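You operate a simulated robot arm through the tools that you are given. There is no shell and no other tool. Be economical: measure what you need, move in short steps, check, and stop when the job is done.

You are at the controls of a simulated robot arm. One attempt, no reset.

## Task
Stack the scrap pack that says "PLA" from the bench on top of the scrap pack that says "foil".

Only the result counts: the job must be done as asked and must still hold three seconds after the hand-in. Knocking over, shifting, dropping, spilling or breaking anything else fails it.

## Robot
A 7-joint arm with a two-finger parallel gripper, fixed in place. Base frame: the origin is at the foot of the arm, x ahead of it, y to its left, z up. Readings come in mm, rad, newtons and seconds.
Its first joint turns from -2.897 to 2.897 rad. Payload 4.4 kg.
The TCP is the grasp point between the finger pads, 23 mm short of the fingertips. In the tool frame z runs along the fingers and y along their closing line. The gripper opens to 94 mm. The fingers are 38 mm wide and 10 mm thick; the gripper's body (54 by 96 mm) begins 39 mm behind the TCP.
Orientation is that of the tool frame in the base frame, as [roll, pitch, yaw] about the fixed x, y, z axes, in that order (R = Rz(yaw) Ry(pitch) Rx(roll)). With the fingers straight down and closing along the base's y, the tool's x points along the base's -x, its y along +y and its z along -z.

## Interface
- The arm moves only by the tool nudge_tool. Its argument "steps" is a list of rows, each a list of 5 numbers: the shift along the tool's x, y, z in units of 30 mm (1.0 is 30 mm), then the turn about the tool's z in units of 4 degrees (1.0 is 4 degrees), then the finger opening in mm, from 0 to 94. In form: [[x, y, z, twist, grip], ...]. A call has 1 to 12 rows; each row shifts and turns the commanded pose from where the row before left it, along the tool's axes as they then stand. A call with a number of a shift or a turn outside -1 to 1 is refused whole. Rows are played at 5 a second. More than 50 mm and 0.15 rad between two rows, or a gripper value outside its range, and nothing of the call is played. A pose out of reach is approached as far as the arm can. The call stops where the force on the tool passes 40 N (or 10 N more than at its start, if that is more) or the arm is blocked; 0.2 s more then pass. Each finger travels about 72 mm/s and halts on what it meets, pressing with about 24 N; the grip force reading is that of the motor and also rises with nothing between the fingers. The clock runs only during rows and for 0.2 s after the last one: add rows that do not move to give the fingers time. The reply holds the time, the measured pose of the TCP, the force on the tool along the base axes, the opening and the grip force, in the units named above and with some noise.
- Cameras (640 x 400 px; columns grow to the right, rows downward): "scene" is fixed at [51, -499.8, 1633.9]; the picture's right is [0.92, -0.39, 0.00], its down [-0.12, -0.27, -0.95] and it looks along [0.37, 0.88, -0.30] (base axes); focal length 361 px, centre (320, 200). "wrist" rides on the gripper at [86, 16, -75] in the tool frame; the picture's right is [-0.18, 0.98, 0.00], its down [-0.58, -0.11, -0.81] and it looks along [-0.79, -0.15, 0.59] (tool axes); focal length 243 px, centre (320, 200). There is no depth. A picture from a camera that has moved, and an enlarged one, comes with that camera's place and axes in the base frame and with its lens.
- camera(camera): a new picture of that camera. No time passes.
- inspect(camera, box): a new picture of the part [left, top, right, bottom] of that camera's present view, enlarged. No time passes.
- finish_job(): hands the job in; it is judged then, once.

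Go step by step. Nothing tells you positions but the pictures and the camera data: compare them with the known pose of the tool, close in by small moves and look again before you grip or let go. The budget is 90 turns and 38 pictures, counting those below and the enlarged ones. Unless the task says otherwise, let go and move clear before handing in, and close with one line.

The tools are called after "Emit:" as name(argument=value, ...) on one line, values as JSON. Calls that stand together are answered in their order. nudge_tool: Moves the arm, as the interface text tells. Its arguments: {"type":"object","properties":{"steps":{"type":"array","items":{"type":"array","items":{"type":"number"}}}},"required":["steps"]} The other tools are called the same way: camera (camera) takes a picture; inspect (camera, box) takes an enlarged picture of a part of a camera's view; finish_job () hands the job in.

At the start:

```text
time_s: 0.0
ee_pos: [584.6, 608.3, 1216.9]
tool_rot: [-3.14, 0.0, -3.141]
wrist_force: [1.0, -0.1, 0.6]
width: 94.0
grip_force: 0.1
```

scene: 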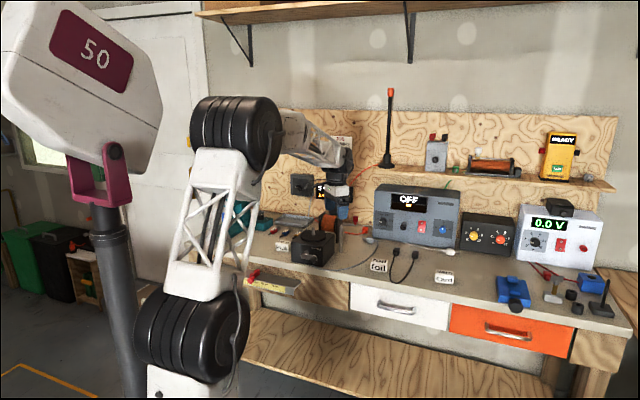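
wrist: 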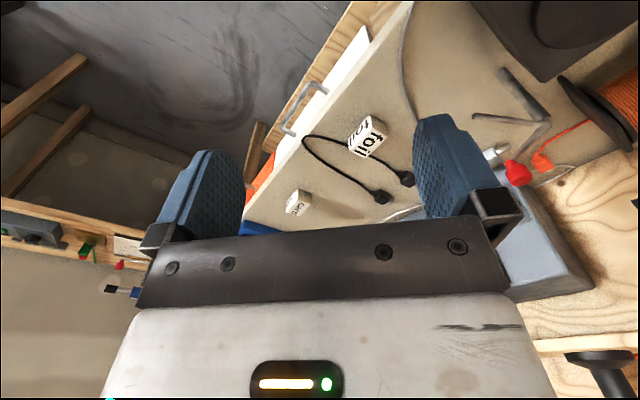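

I see three small white packs on the bench: "foil" near (378,266), another at (444,278), and a third near (283,246). I'll enlarge to read the labels.

Emit:
inspect(camera="scene", box=[340, 230, 480, 318])

Emit:
inspect(camera="scene", box=[240, 205, 368, 285])

```text
4.55 times, centred on (410, 274) of scene
camera zoom: at [51.0, -499.8, 1633.9], right [0.92, -0.39, 0.0], down [-0.12, -0.27, -0.95], along [0.37, 0.88, -0.3], focal length 1640 px, centre (-89, -136)
```

zoom: 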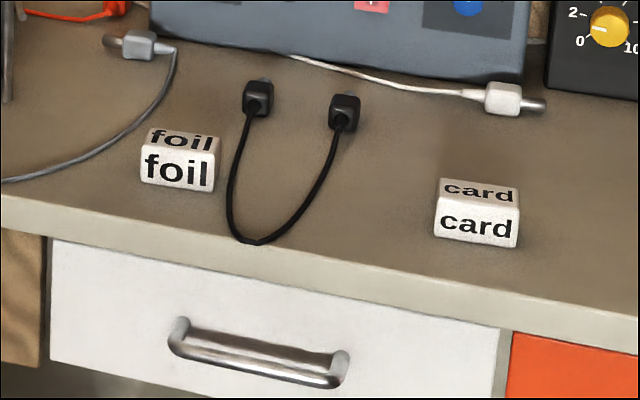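

```text
5.00 times, centred on (304, 245) of scene
camera zoom: at [51.0, -499.8, 1633.9], right [0.92, -0.39, 0.0], down [-0.12, -0.27, -0.95], along [0.37, 0.88, -0.3], focal length 1804 px, centre (400, -25)
```

zoom: 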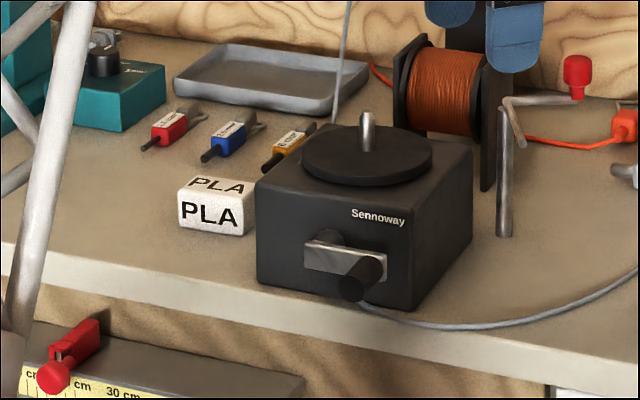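

The packs all sit square to the bench edge (long side at about -42°). I put PLA near (502,998) and foil near (815,660), with the black box close on PLA's right. First I'll twist the tool by about 41.7° so it lines up and the camera side faces away from the box.

Emit:
nudge_tool(steps=[[0, 0, 0, 1, 94], [0, 0, 0, 1, 94], [0, 0, 0, 1, 94], [0, 0, 0, 1, 94], [0, 0, 0, 1, 94], [0, 0, 0, 1, 94], [0, 0, 0, 1, 94], [0, 0, 0, 1, 94], [0, 0, 0, 1, 94], [0, 0, 0, 1, 94], [0, 0, 0, 0.4, 94]])

```text
time_s: 2.4
ee_pos: [584.0, 608.7, 1215.9]
tool_rot: [3.141, -0.001, 2.413]
wrist_force: [0.0, 0.0, -0.2]
width: 93.9
grip_force: 0.1
```

The tool now lies along the pack axes (yaw 2.413). Next I'll move toward PLA at this height.

Emit:
nudge_tool(steps=[[1, 0.5, 0, 0, 94], [1, 0.5, 0, 0, 94], [1, 0.5, 0, 0, 94], [1, 0.5, 0, 0, 94], [1, 0.5, 0, 0, 94], [1, 0.5, 0, 0, 94], [1, 0.5, 0, 0, 94], [1, 0.5, 0, 0, 94], [1, 0.5, 0, 0, 94], [1, 0.5, 0, 0, 94]])

Emit:
camera(camera="wrist")

Emit:
camera(camera="scene")

```text
time_s: 4.6
ee_pos: [460.7, 921.1, 1219.0]
tool_rot: [3.14, -0.002, 2.415]
wrist_force: [-0.5, 0.5, -0.1]
width: 94.0
grip_force: 0.2
```

```text
33 pictures are left
camera wrist: at [407.1, 989.1, 1292.2], right [0.79, 0.61, 0.0], down [0.36, -0.47, 0.81], along [0.49, -0.64, -0.59], focal length 243 px, centre (320, 200)
```

wrist: 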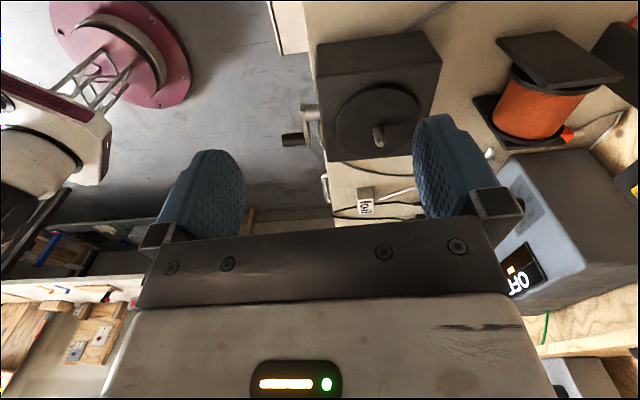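

```text
32 pictures are left
```

scene: 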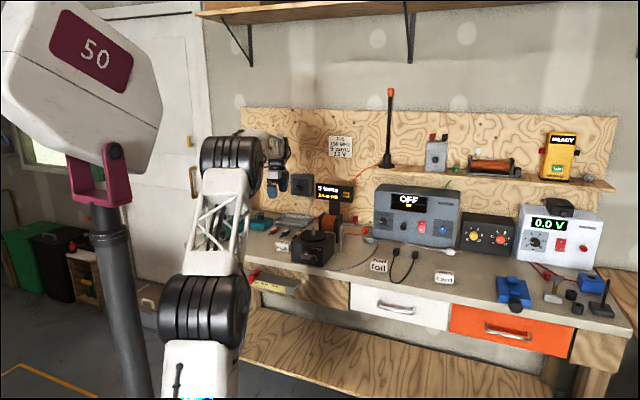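

The arm reaches beyond the stated limit, so PLA looks workable, but it is out of the wrist view. I'll move left past it, come down in front of it above box height, and look again.

Emit:
nudge_tool(steps=[[1, 0, 0, 0, 94], [1, 0.5, 0, 0, 94], [0.3, 0.5, 1, 0, 94], [0, 0, 1, 0, 94], [0, 0, 1, 0, 94], [0, 0, 1, 0, 94]])

Emit:
camera(camera="wrist")

```text
time_s: 6.0
ee_pos: [426.9, 989.1, 1097.2]
tool_rot: [3.14, 0.001, 2.417]
wrist_force: [-0.4, 0.5, 0.5]
width: 93.7
grip_force: 0.0
```

```text
31 pictures are left
camera wrist: at [373.3, 1057.6, 1171.6], right [0.79, 0.61, 0.0], down [0.36, -0.47, 0.81], along [0.49, -0.64, -0.59], focal length 243 px, centre (320, 200)
```

wrist: 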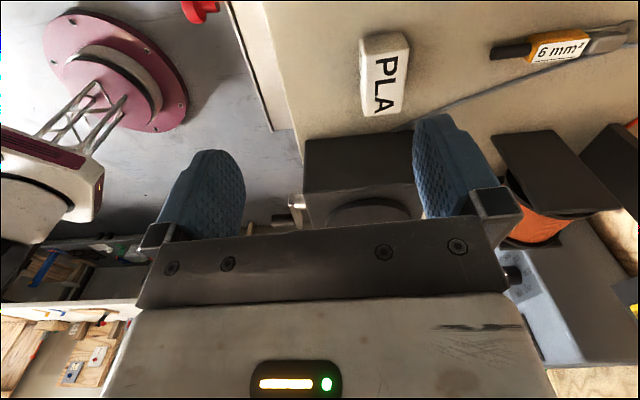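

PLA is in view now, with a gap between it and the box. I'll enlarge it to measure the corners.

Emit:
inspect(camera="wrist", box=[300, 10, 460, 110])

Emit:
inspect(camera="wrist", box=[300, 80, 460, 180])

```text
4.00 times, centred on (380, 60) of wrist
camera zoom: at [373.3, 1057.6, 1171.6], right [0.79, 0.61, 0.0], down [0.36, -0.47, 0.81], along [0.49, -0.64, -0.59], focal length 970 px, centre (80, 760)
```

zoom: 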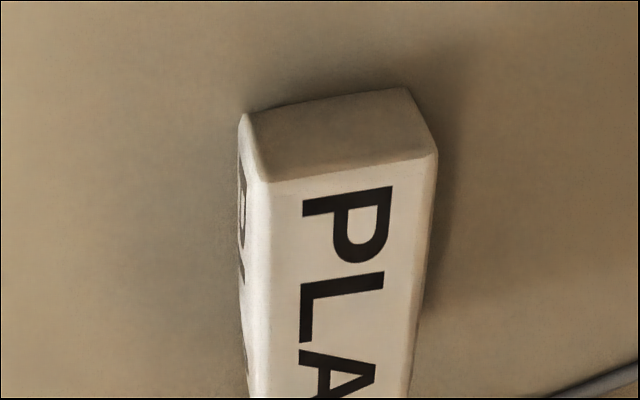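

```text
4.00 times, centred on (380, 130) of wrist
camera zoom: at [373.3, 1057.6, 1171.6], right [0.79, 0.61, 0.0], down [0.36, -0.47, 0.81], along [0.49, -0.64, -0.59], focal length 970 px, centre (80, 480)
```

zoom: 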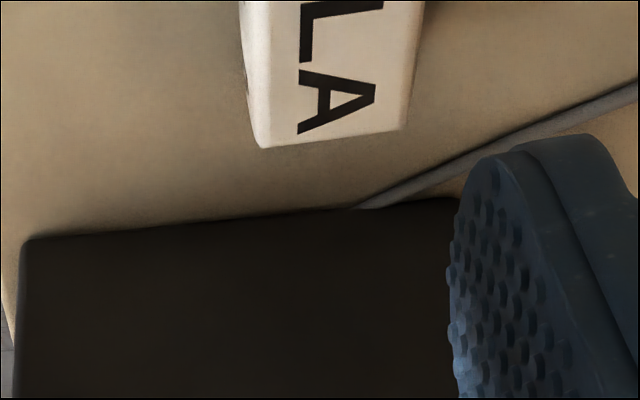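

PLA's centre is about 56 mm back along tool x and 58 mm along tool y; it is about 66 x 39 mm, well aligned, and has about 50 mm clear to the box. I'll move over it and come down to about z 1000.

Emit:
nudge_tool(steps=[[-0.9, 0.95, 0, 0, 94], [-0.95, 0.95, 0, 0, 94], [0, 0, 1, 0, 94], [0, 0, 1, 0, 94], [0, 0, 1, 0, 94], [0, 0, 0, 0, 94]])

Emit:
camera(camera="wrist")

Emit:
inspect(camera="scene", box=[220, 185, 380, 285])

```text
time_s: 7.4
ee_pos: [509.6, 993.4, 1005.7]
tool_rot: [3.141, 0.0, 2.415]
wrist_force: [0.2, 0.3, 0.4]
width: 94.1
grip_force: 0.0
```

```text
28 pictures are left
camera wrist: at [454.2, 1062.5, 1080.7], right [0.79, 0.61, 0.0], down [0.36, -0.47, 0.81], along [0.49, -0.64, -0.59], focal length 243 px, centre (320, 200)
```

wrist: 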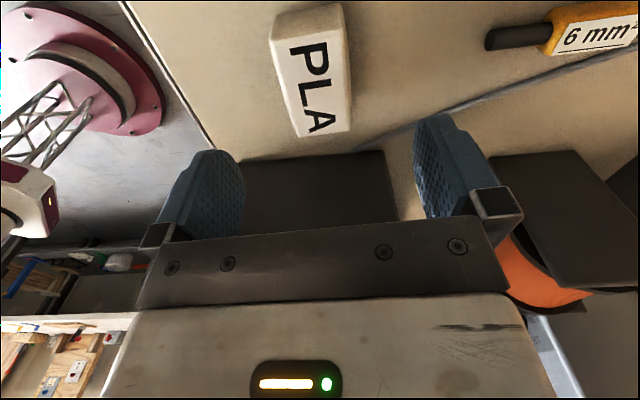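

```text
4.00 times, centred on (300, 235) of scene
camera zoom: at [51.0, -499.8, 1633.9], right [0.92, -0.39, 0.0], down [-0.12, -0.27, -0.95], along [0.37, 0.88, -0.3], focal length 1443 px, centre (400, 60)
```

zoom: 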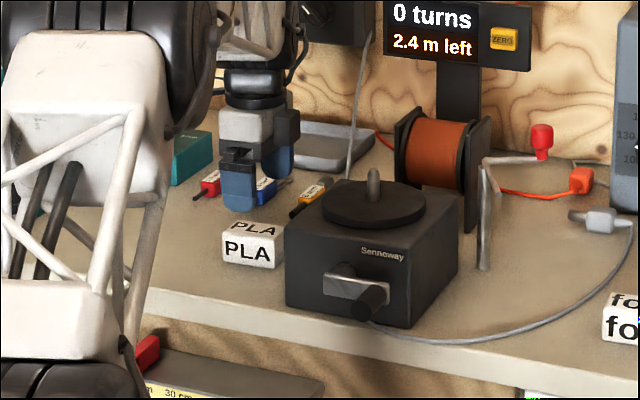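

The tool is centred over PLA to within about 2 mm and the tools lying behind it are clear. I'll correct slightly and descend to TCP z of about 928, which puts the fingertips near 905.

Emit:
nudge_tool(steps=[[-0.07, -0.06, 0.6, 0.4, 94], [0, 0, 0.7, 0, 94], [0, 0, 0.7, 0, 94], [0, 0, 0.55, 0, 94], [0, 0, 0, 0, 94]])

Emit:
camera(camera="wrist")

Emit:
inspect(camera="scene", box=[240, 205, 336, 265])

```text
time_s: 8.6
ee_pos: [506.6, 991.1, 930.4]
tool_rot: [-3.14, 0.001, 2.388]
wrist_force: [-0.1, 0.2, 0.9]
width: 94.2
grip_force: 0.1
```

```text
26 pictures are left
camera wrist: at [456.0, 1061.4, 1004.3], right [0.81, 0.59, 0.0], down [0.35, -0.48, 0.81], along [0.48, -0.65, -0.59], focal length 243 px, centre (320, 200)
```

wrist: 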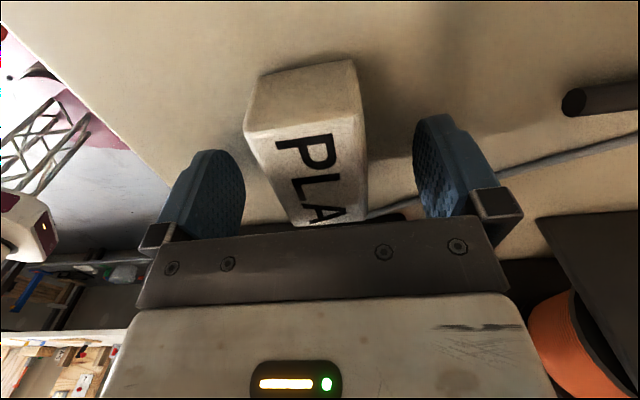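

```text
6.67 times, centred on (288, 235) of scene
camera zoom: at [51.0, -499.8, 1633.9], right [0.92, -0.39, 0.0], down [-0.12, -0.27, -0.95], along [0.37, 0.88, -0.3], focal length 2406 px, centre (533, -33)
```

zoom: 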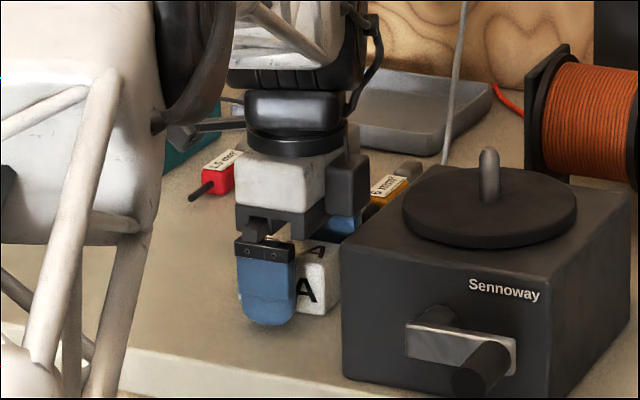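

PLA sits centrally between the fingers. I'll lower 1.5 mm and close.

Emit:
nudge_tool(steps=[[-0.06, 0, 0.05, 0, 94], [0, 0, 0, 0, 70], [0, 0, 0, 0, 50], [0, 0, 0, 0, 34], [0, 0, 0, 0, 28], [0, 0, 0, 0, 28], [0, 0, 0, 0, 28]])

```text
time_s: 10.2
ee_pos: [508.8, 990.5, 927.1]
tool_rot: [3.14, 0.0, 2.388]
wrist_force: [0.2, 0.1, -0.6]
width: 44.3
grip_force: 24.2
```

The pack is gripped at 44 mm. I'll lift straight up slowly and check.

Emit:
nudge_tool(steps=[[0, 0, -0.3, 0, 28], [0, 0, -0.7, 0, 28], [0, 0, -1, 0, 28], [0, 0, -1, 0, 28], [0, 0, -1, 0, 28], [0, 0, -1, 0, 28], [0, 0, -1, 0, 28], [0, 0, -1, 0, 28]])

Emit:
camera(camera="wrist")

```text
time_s: 12.0
ee_pos: [508.6, 990.3, 1137.8]
tool_rot: [3.141, 0.0, 2.387]
wrist_force: [-0.6, 0.4, 0.2]
width: 27.9
grip_force: 0.0
```

```text
24 pictures are left
camera wrist: at [456.6, 1060.1, 1212.1], right [0.81, 0.59, 0.0], down [0.35, -0.48, 0.81], along [0.48, -0.65, -0.59], focal length 243 px, centre (320, 200)
```

wrist: 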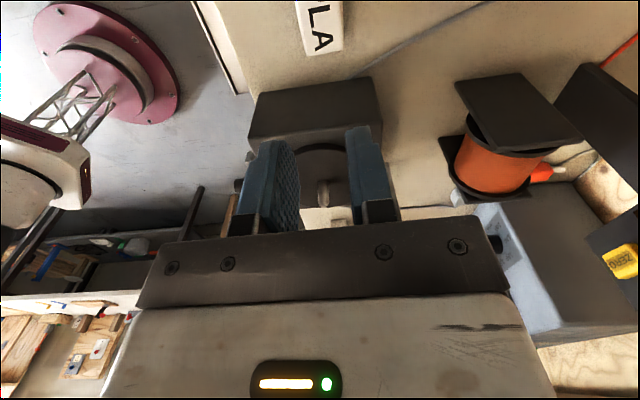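

The pack slipped out: the fingers closed fully to 28 mm and PLA is still on the bench. I'll reopen and shift left so I can see how it sits now.

Emit:
nudge_tool(steps=[[1, -1, 0.5, 0, 94], [1, -1, 0.5, 0, 94], [0, 0, 0, 0, 94]])

Emit:
inspect(camera="wrist", box=[300, 10, 460, 110])

Emit:
inspect(camera="scene", box=[240, 215, 336, 275])

```text
time_s: 12.8
ee_pos: [422.8, 987.5, 1109.5]
tool_rot: [-3.14, 0.001, 2.387]
wrist_force: [0.5, 0.0, -0.1]
width: 93.9
grip_force: 0.0
```

```text
4.00 times, centred on (380, 60) of wrist
camera zoom: at [371.7, 1057.0, 1182.9], right [0.81, 0.59, 0.0], down [0.35, -0.48, 0.81], along [0.48, -0.65, -0.59], focal length 970 px, centre (80, 760)
```

zoom: 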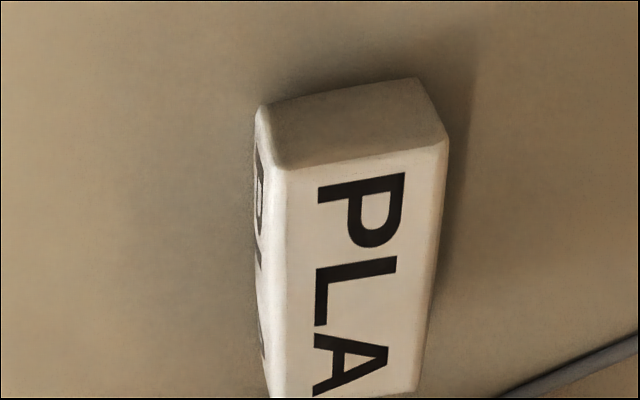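

```text
6.67 times, centred on (288, 245) of scene
camera zoom: at [51.0, -499.8, 1633.9], right [0.92, -0.39, 0.0], down [-0.12, -0.27, -0.95], along [0.37, 0.88, -0.3], focal length 2406 px, centre (533, -100)
```

zoom: 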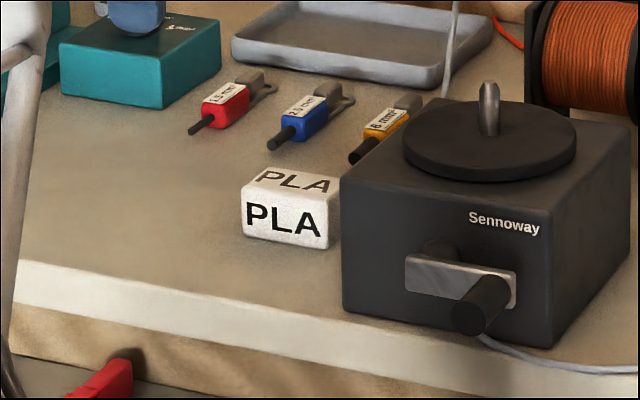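

PLA is still upright and essentially where it was. I'll regrip a little lower, close hard, and then lift very slowly while reading the forces.

Emit:
nudge_tool(steps=[[-1, 1, 0, 0.25, 94], [-0.95, 1, 0.3, 0, 94], [0, 0.1, 1, 0, 94], [0, 0, 1, 0, 94], [0, 0, 1, 0, 94], [0, 0, 1, 0, 94], [0, 0, 0.8, 0, 94], [0, 0, 0.6, 0, 94], [0, 0, 0.3, 0, 94], [0, 0, 0, 0, 94]])

Emit:
camera(camera="wrist")

```text
time_s: 15.0
ee_pos: [510.0, 992.7, 929.1]
tool_rot: [-3.141, -0.001, 2.37]
wrist_force: [-0.1, -0.1, 0.0]
width: 93.9
grip_force: 0.1
```

```text
21 pictures are left
camera wrist: at [460.0, 1063.9, 1002.9], right [0.82, 0.58, 0.0], down [0.34, -0.48, 0.81], along [0.46, -0.66, -0.59], focal length 243 px, centre (320, 200)
```

wrist: 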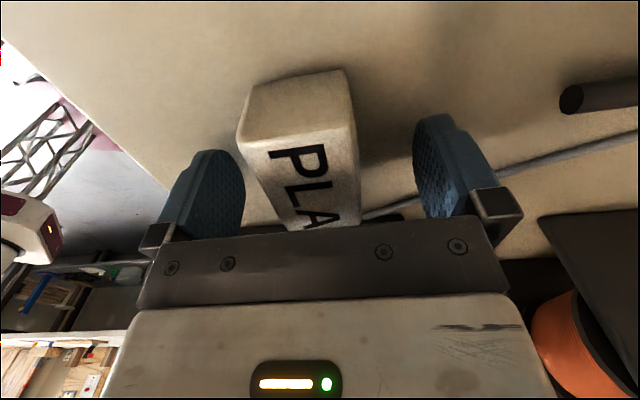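

I need a precise yaw alignment before gripping, so I'll enlarge the view.

Emit:
inspect(camera="wrist", box=[210, 55, 402, 175])

Emit:
inspect(camera="wrist", box=[210, 125, 402, 245])

```text
3.33 times, centred on (306, 115) of wrist
camera zoom: at [460.0, 1063.9, 1002.9], right [0.82, 0.58, 0.0], down [0.34, -0.48, 0.81], along [0.46, -0.66, -0.59], focal length 809 px, centre (367, 483)
```

zoom: 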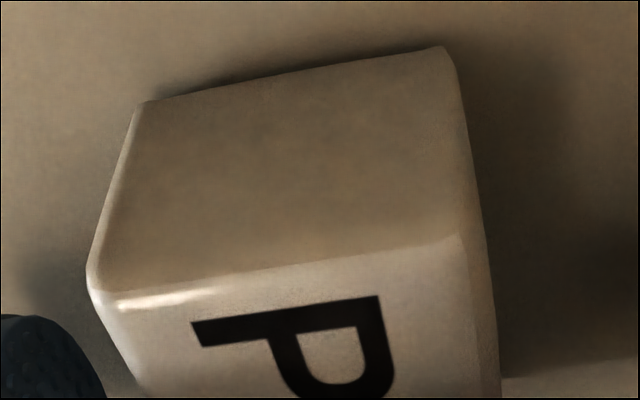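

```text
3.33 times, centred on (306, 185) of wrist
camera zoom: at [460.0, 1063.9, 1002.9], right [0.82, 0.58, 0.0], down [0.34, -0.48, 0.81], along [0.46, -0.66, -0.59], focal length 809 px, centre (367, 250)
```

zoom: 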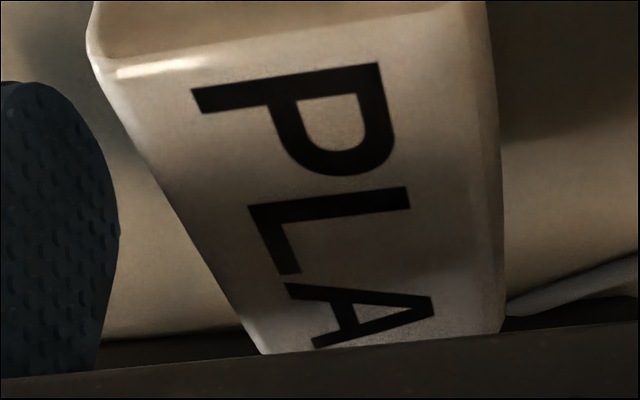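

The yaw is now aligned exactly; the pack is about 45 mm wide and 4 mm off along tool y. I'll centre, lower to about 925, close, and then lift only a little.

Emit:
nudge_tool(steps=[[0, -0.13, 0.07, 0, 94], [0, 0, 0.08, 0, 94], [0, 0, 0, 0, 70], [0, 0, 0, 0, 40], [0, 0, 0, 0, 0], [0, 0, 0, 0, 0], [0, 0, 0, 0, 0], [0, 0, 0, 0, 0]])

Emit:
nudge_tool(steps=[[0, 0, -0.05, 0, 0], [0, 0, -0.05, 0, 0], [0, 0, -0.1, 0, 0], [0, 0, -0.1, 0, 0], [0, 0, -0.1, 0, 0], [0, 0, -0.1, 0, 0]])

```text
time_s: 16.8
ee_pos: [506.8, 990.5, 924.3]
tool_rot: [3.141, 0.001, 2.37]
wrist_force: [0.2, -0.1, 0.1]
width: 44.4
grip_force: 23.7
```

```text
time_s: 18.2
ee_pos: [507.2, 987.5, 939.3]
tool_rot: [-3.14, 0.001, 2.371]
wrist_force: [-0.1, -0.4, -0.3]
width: 44.3
grip_force: 23.6
```

The fingers still read 44.3 mm after a 15 mm rise. I'll check whether the pack came up with them.

Emit:
inspect(camera="scene", box=[240, 205, 336, 265])

```text
6.67 times, centred on (288, 235) of scene
camera zoom: at [51.0, -499.8, 1633.9], right [0.92, -0.39, 0.0], down [-0.12, -0.27, -0.95], along [0.37, 0.88, -0.3], focal length 2406 px, centre (533, -33)
```

zoom: 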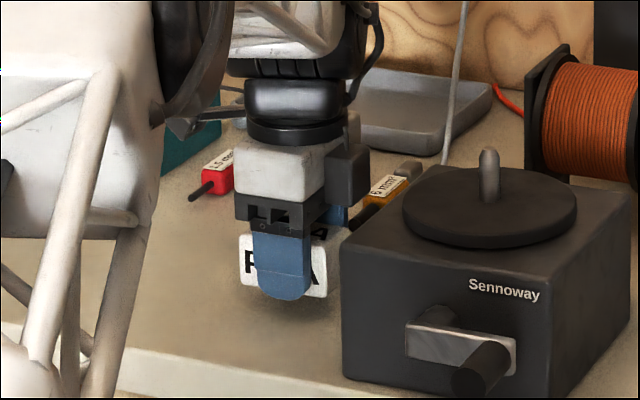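

The pack is off the bench. I'll keep lifting with gentle acceleration.

Emit:
nudge_tool(steps=[[0, 0, -0.1, 0, 0], [0, 0, -0.15, 0, 0], [0, 0, -0.2, 0, 0], [0, 0, -0.25, 0, 0], [0, 0, -0.3, 0, 0], [0, 0, -0.3, 0, 0], [0, 0, -0.3, 0, 0], [0, 0, -0.3, 0, 0], [0, 0, -0.3, 0, 0], [0, 0, -0.25, 0, 0], [0, 0, -0.2, 0, 0], [0, 0, -0.1, 0, 0]])

Emit:
nudge_tool(steps=[[0, 0, -0.1, 0, 0], [0, 0, -0.2, 0, 0], [0, 0, -0.3, 0, 0], [0, 0, -0.3, 0, 0], [0, 0, -0.3, 0, 0], [0, 0, -0.3, 0, 0], [0, 0, -0.3, 0, 0], [0, 0, -0.3, 0, 0], [0, 0, -0.3, 0, 0], [0, 0, -0.3, 0, 0], [0, 0, -0.2, 0, 0], [0, 0, -0.1, 0, 0]])

Emit:
camera(camera="wrist")

```text
time_s: 20.8
ee_pos: [507.4, 989.9, 1022.3]
tool_rot: [-3.141, 0.001, 2.37]
wrist_force: [0.3, 0.6, -0.3]
width: 44.3
grip_force: 24.3
```

```text
time_s: 23.4
ee_pos: [507.8, 989.8, 1112.4]
tool_rot: [3.141, 0.0, 2.369]
wrist_force: [0.2, 0.4, 0.2]
width: 44.1
grip_force: 23.6
```

```text
17 pictures are left
camera wrist: at [457.0, 1060.6, 1185.8], right [0.82, 0.58, 0.0], down [0.34, -0.48, 0.81], along [0.46, -0.66, -0.59], focal length 243 px, centre (320, 200)
```

wrist: 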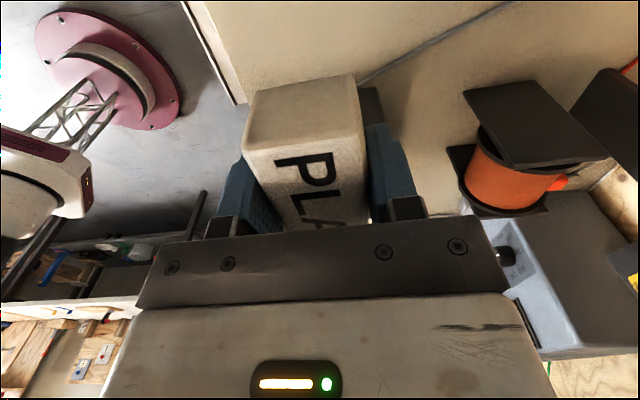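

PLA is held firmly. I'll carry it smoothly at this height, clear above the box, and stop left and in front of the foil pack.

Emit:
nudge_tool(steps=[[-0.1, -0.1, 0, 0, 0], [-0.3, -0.3, 0, 0, 0], [-0.5, -0.5, 0, 0, 0], [-0.6, -0.5, 0, 0, 0], [-0.7, -0.5, 0, 0, 0], [-0.7, -0.4, 0, 0, 0], [-0.7, -0.3, 0, 0, 0], [-0.7, -0.2, 0, 0, 0], [-0.7, -0.1, 0, 0, 0], [-0.7, 0, 0, 0, 0], [-0.7, 0, 0, 0, 0], [-0.5, 0, 0, 0, 0]])

Emit:
nudge_tool(steps=[[-0.5, 0, 0, 0, 0], [-0.7, 0, 0, 0, 0], [-0.7, 0, 0, 0, 0], [-0.7, 0, 0, 0, 0], [-0.7, 0, 0, 0, 0], [-0.7, 0, 0, 0, 0], [-0.7, 0, 0, 0, 0], [-0.6, 0, 0, 0, 0], [-0.4, 0, 0, 0, 0], [-0.25, 0, 0, 0, 0], [-0.1, 0, 0, 0, 0]])

Emit:
camera(camera="wrist")

```text
time_s: 26.0
ee_pos: [596.0, 782.7, 1111.4]
tool_rot: [-3.141, 0.0, 2.37]
wrist_force: [0.1, 0.5, 0.1]
width: 44.2
grip_force: 24.2
```

```text
time_s: 28.4
ee_pos: [725.7, 657.0, 1111.2]
tool_rot: [3.141, -0.001, 2.371]
wrist_force: [-0.5, 0.6, -0.9]
width: 44.4
grip_force: 24.6
```

```text
16 pictures are left
camera wrist: at [675.2, 727.3, 1185.8], right [0.82, 0.58, 0.0], down [0.34, -0.48, 0.81], along [0.46, -0.66, -0.59], focal length 243 px, centre (320, 200)
```

wrist: 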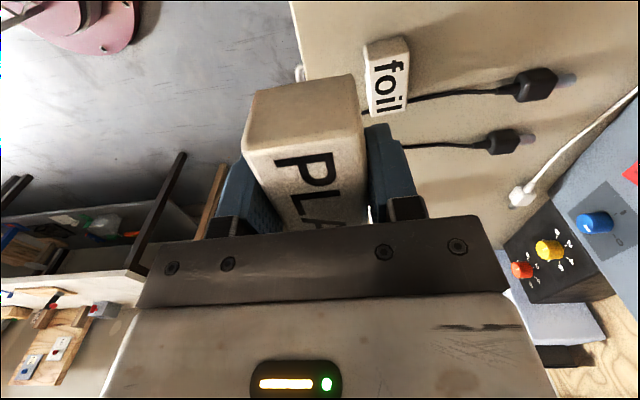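

The foil pack is visible ahead. I'll enlarge it to measure position and yaw, and measure the held pack the same way.

Emit:
inspect(camera="wrist", box=[320, 25, 448, 105])

Emit:
inspect(camera="wrist", box=[320, 60, 448, 140])

Emit:
inspect(camera="wrist", box=[210, 65, 402, 185])

```text
5.00 times, centred on (384, 65) of wrist
camera zoom: at [675.2, 727.3, 1185.8], right [0.82, 0.58, 0.0], down [0.34, -0.48, 0.81], along [0.46, -0.66, -0.59], focal length 1213 px, centre (0, 875)
```

zoom: 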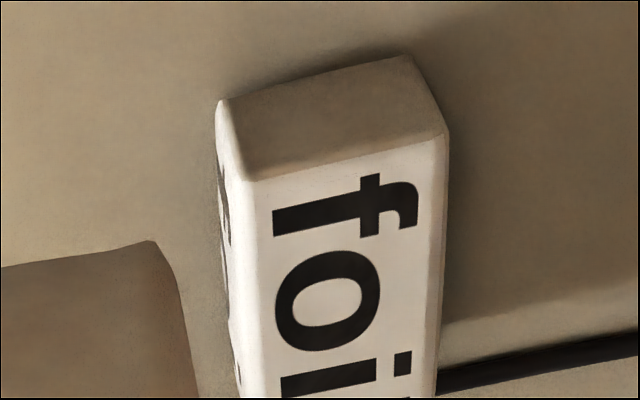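

```text
5.00 times, centred on (384, 100) of wrist
camera zoom: at [675.2, 727.3, 1185.8], right [0.82, 0.58, 0.0], down [0.34, -0.48, 0.81], along [0.46, -0.66, -0.59], focal length 1213 px, centre (0, 700)
```

zoom: 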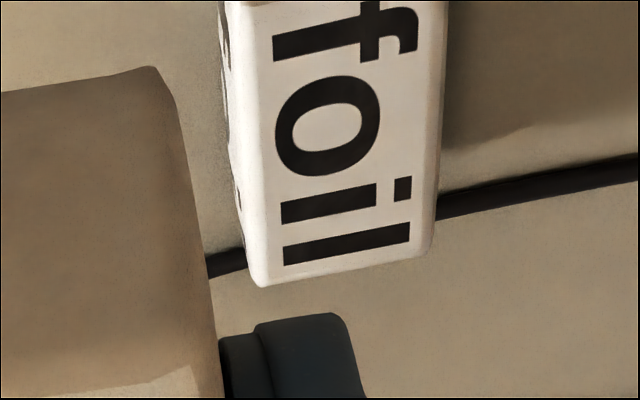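

```text
3.33 times, centred on (306, 125) of wrist
camera zoom: at [675.2, 727.3, 1185.8], right [0.82, 0.58, 0.0], down [0.34, -0.48, 0.81], along [0.46, -0.66, -0.59], focal length 809 px, centre (367, 450)
```

zoom: 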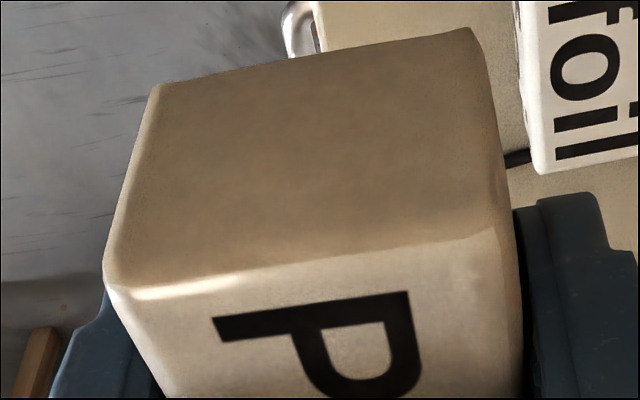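

Foil is at about tool (-67, +64.5) and turned -2.8° relative to the held pack. I'll correct the yaw, move above it, and come down to leave a gap of about 40 mm for another look.

Emit:
nudge_tool(steps=[[0, 0, 0, -0.35, 0], [0, 0, 0, -0.35, 0], [-0.2, 0.2, 0, 0, 0], [-0.4, 0.4, 0, 0, 0], [-0.5, 0.5, 0, 0, 0], [-0.5, 0.4, 0, 0, 0], [-0.4, 0.3, 0, 0, 0], [-0.2, 0.17, 0, 0, 0], [-0.1, 0.1, 0, 0, 0], [0, 0, 0, 0, 0]])

Emit:
nudge_tool(steps=[[0, 0, 0.2, 0, 0], [0, 0, 0.4, 0, 0], [0, 0, 0.5, 0, 0], [0, 0, 0.6, 0, 0], [0, 0, 0.6, 0, 0], [0, 0, 0.6, 0, 0], [0, 0, 0.5, 0, 0], [0, 0, 0.3, 0, 0], [0, 0, 0.1, 0, 0], [0, 0, 0, 0, 0]])

Emit:
inspect(camera="scene", box=[330, 215, 426, 275])

Emit:
camera(camera="wrist")

```text
time_s: 30.6
ee_pos: [818.6, 657.0, 1111.1]
tool_rot: [3.141, 0.0, 2.419]
wrist_force: [-0.4, 0.5, -0.4]
width: 44.0
grip_force: 24.0
```

```text
time_s: 32.8
ee_pos: [818.7, 656.5, 998.4]
tool_rot: [-3.141, 0.001, 2.421]
wrist_force: [-0.4, 0.3, -0.4]
width: 44.3
grip_force: 23.8
```

```text
6.67 times, centred on (378, 245) of scene
camera zoom: at [51.0, -499.8, 1633.9], right [0.92, -0.39, 0.0], down [-0.12, -0.27, -0.95], along [0.37, 0.88, -0.3], focal length 2406 px, centre (-67, -100)
```

zoom: 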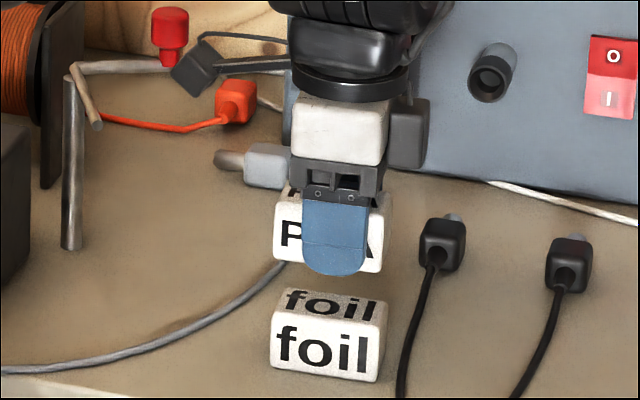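

```text
11 pictures are left
camera wrist: at [764.1, 725.7, 1071.6], right [0.79, 0.62, 0.0], down [0.36, -0.47, 0.81], along [0.5, -0.64, -0.59], focal length 243 px, centre (320, 200)
```

wrist: 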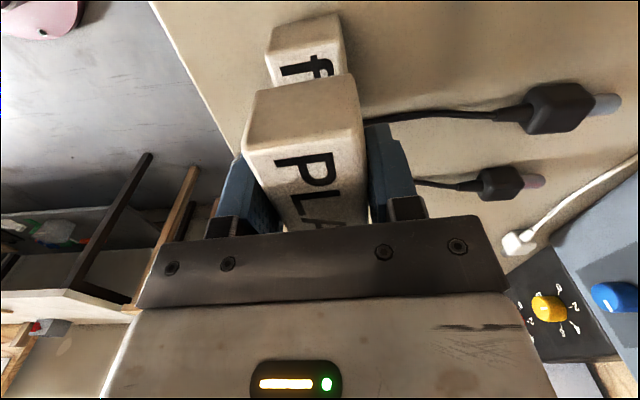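

Both views put PLA directly above foil to within about 2 mm and aligned in yaw. I'll descend most of the gap slowly.

Emit:
nudge_tool(steps=[[0, 0, 0.1, 0, 0], [0, 0, 0.2, 0, 0], [0, 0, 0.25, 0, 0], [0, 0, 0.25, 0, 0], [0, 0, 0.2, 0, 0], [0, 0, 0.15, 0, 0], [0, 0, 0.05, 0, 0], [0, 0, 0, 0, 0]])

Emit:
inspect(camera="scene", box=[346, 235, 410, 275])

```text
time_s: 34.6
ee_pos: [818.3, 658.6, 963.2]
tool_rot: [3.141, -0.001, 2.419]
wrist_force: [-0.1, -0.3, 17.4]
width: 44.1
grip_force: 24.0
```

```text
10.00 times, centred on (378, 255) of scene
camera zoom: at [51.0, -499.8, 1633.9], right [0.92, -0.39, 0.0], down [-0.12, -0.27, -0.95], along [0.37, 0.88, -0.3], focal length 3609 px, centre (-260, -350)
```

zoom: 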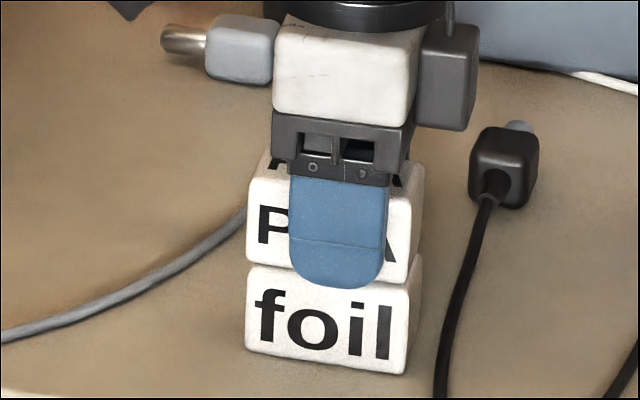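

PLA rests on foil with 17 N of contact force, and the faces line up. I'll ease off about 1 mm, then open gently.

Emit:
nudge_tool(steps=[[0, 0, -0.02, 0, 0], [0, 0, -0.01, 0, 0], [0, 0, 0, 0, 0]])

```text
time_s: 35.4
ee_pos: [817.4, 657.6, 962.9]
tool_rot: [3.141, 0.001, 2.419]
wrist_force: [1.4, 1.8, 20.0]
width: 44.3
grip_force: 23.3
```

Contact is still 20 N, so I'll raise the command a little more.

Emit:
nudge_tool(steps=[[0, 0, -0.03, 0, 0], [0, 0, -0.03, 0, 0], [0, 0, 0, 0, 0]])

```text
time_s: 36.2
ee_pos: [817.2, 657.6, 963.6]
tool_rot: [3.141, 0.002, 2.42]
wrist_force: [-1.0, 0.4, 9.1]
width: 44.5
grip_force: 24.0
```

Emit:
nudge_tool(steps=[[0, 0, -0.02, 0, 0], [0, 0, 0, 0, 0]])

```text
time_s: 36.8
ee_pos: [817.5, 656.0, 964.8]
tool_rot: [-3.14, 0.001, 2.42]
wrist_force: [0.2, -0.4, -0.2]
width: 44.1
grip_force: 24.1
```

The contact force is now near zero and the pack is resting lightly. I'll open the fingers.

Emit:
nudge_tool(steps=[[0, 0, 0, 0, 46], [0, 0, 0, 0, 50], [0, 0, 0, 0, 58], [0, 0, 0, 0, 70], [0, 0, 0, 0, 80], [0, 0, 0, 0, 80]])

Emit:
inspect(camera="scene", box=[346, 235, 410, 275])

```text
time_s: 38.2
ee_pos: [818.4, 657.1, 964.2]
tool_rot: [3.14, 0.0, 2.418]
wrist_force: [0.4, 0.0, 0.9]
width: 79.8
grip_force: 0.0
```

```text
10.00 times, centred on (378, 255) of scene
camera zoom: at [51.0, -499.8, 1633.9], right [0.92, -0.39, 0.0], down [-0.12, -0.27, -0.95], along [0.37, 0.88, -0.3], focal length 3609 px, centre (-260, -350)
```

zoom: 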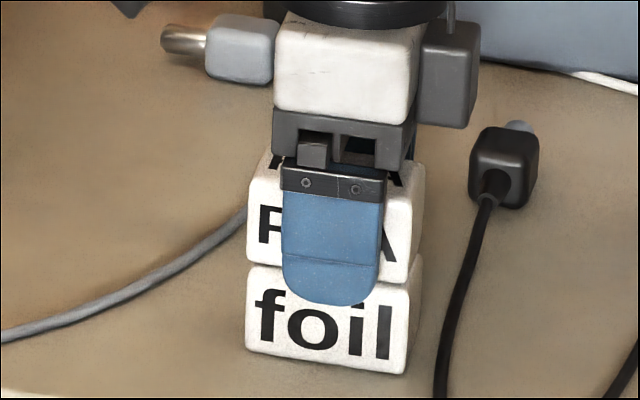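

The fingers are open and the stack is still in place. I'll rise straight up, clear of it.

Emit:
nudge_tool(steps=[[0, 0, -0.2, 0, 80], [0, 0, -0.4, 0, 80], [0, 0, -0.7, 0, 80], [0, 0, -1, 0, 80], [0, 0, -1, 0, 80], [0, 0, -1, 0, 80], [0, 0, -1, 0, 80], [0, 0, 0, 0, 80]])

Emit:
inspect(camera="scene", box=[330, 215, 426, 275])

Emit:
camera(camera="scene")

```text
time_s: 40.0
ee_pos: [819.0, 656.1, 1124.6]
tool_rot: [3.141, 0.0, 2.418]
wrist_force: [-0.5, -0.1, 0.2]
width: 79.9
grip_force: 0.1
```

```text
6.67 times, centred on (378, 245) of scene
camera zoom: at [51.0, -499.8, 1633.9], right [0.92, -0.39, 0.0], down [-0.12, -0.27, -0.95], along [0.37, 0.88, -0.3], focal length 2406 px, centre (-67, -100)
```

zoom: 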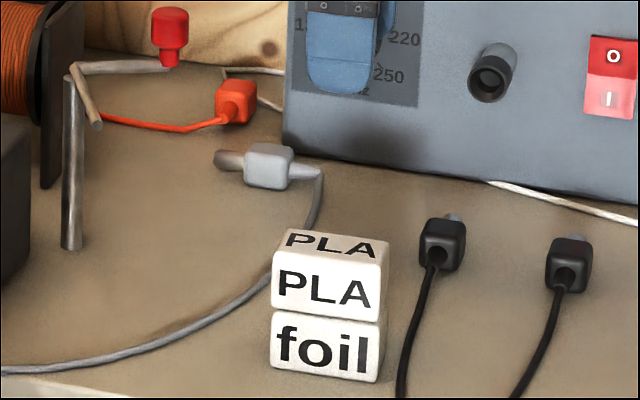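

```text
7 pictures are left
```

scene: 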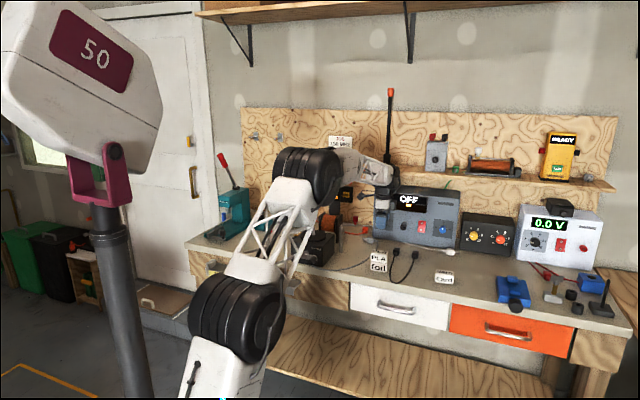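

PLA sits squarely on foil, the gripper is clear, and nothing else has moved, so I'm handing in.

Emit:
finish_job()

```text
The job is handed in.
```

The "PLA" pack is stacked squarely on the "foil" pack and the arm is clear. The first grip slipped without knocking anything over, and the second one held.
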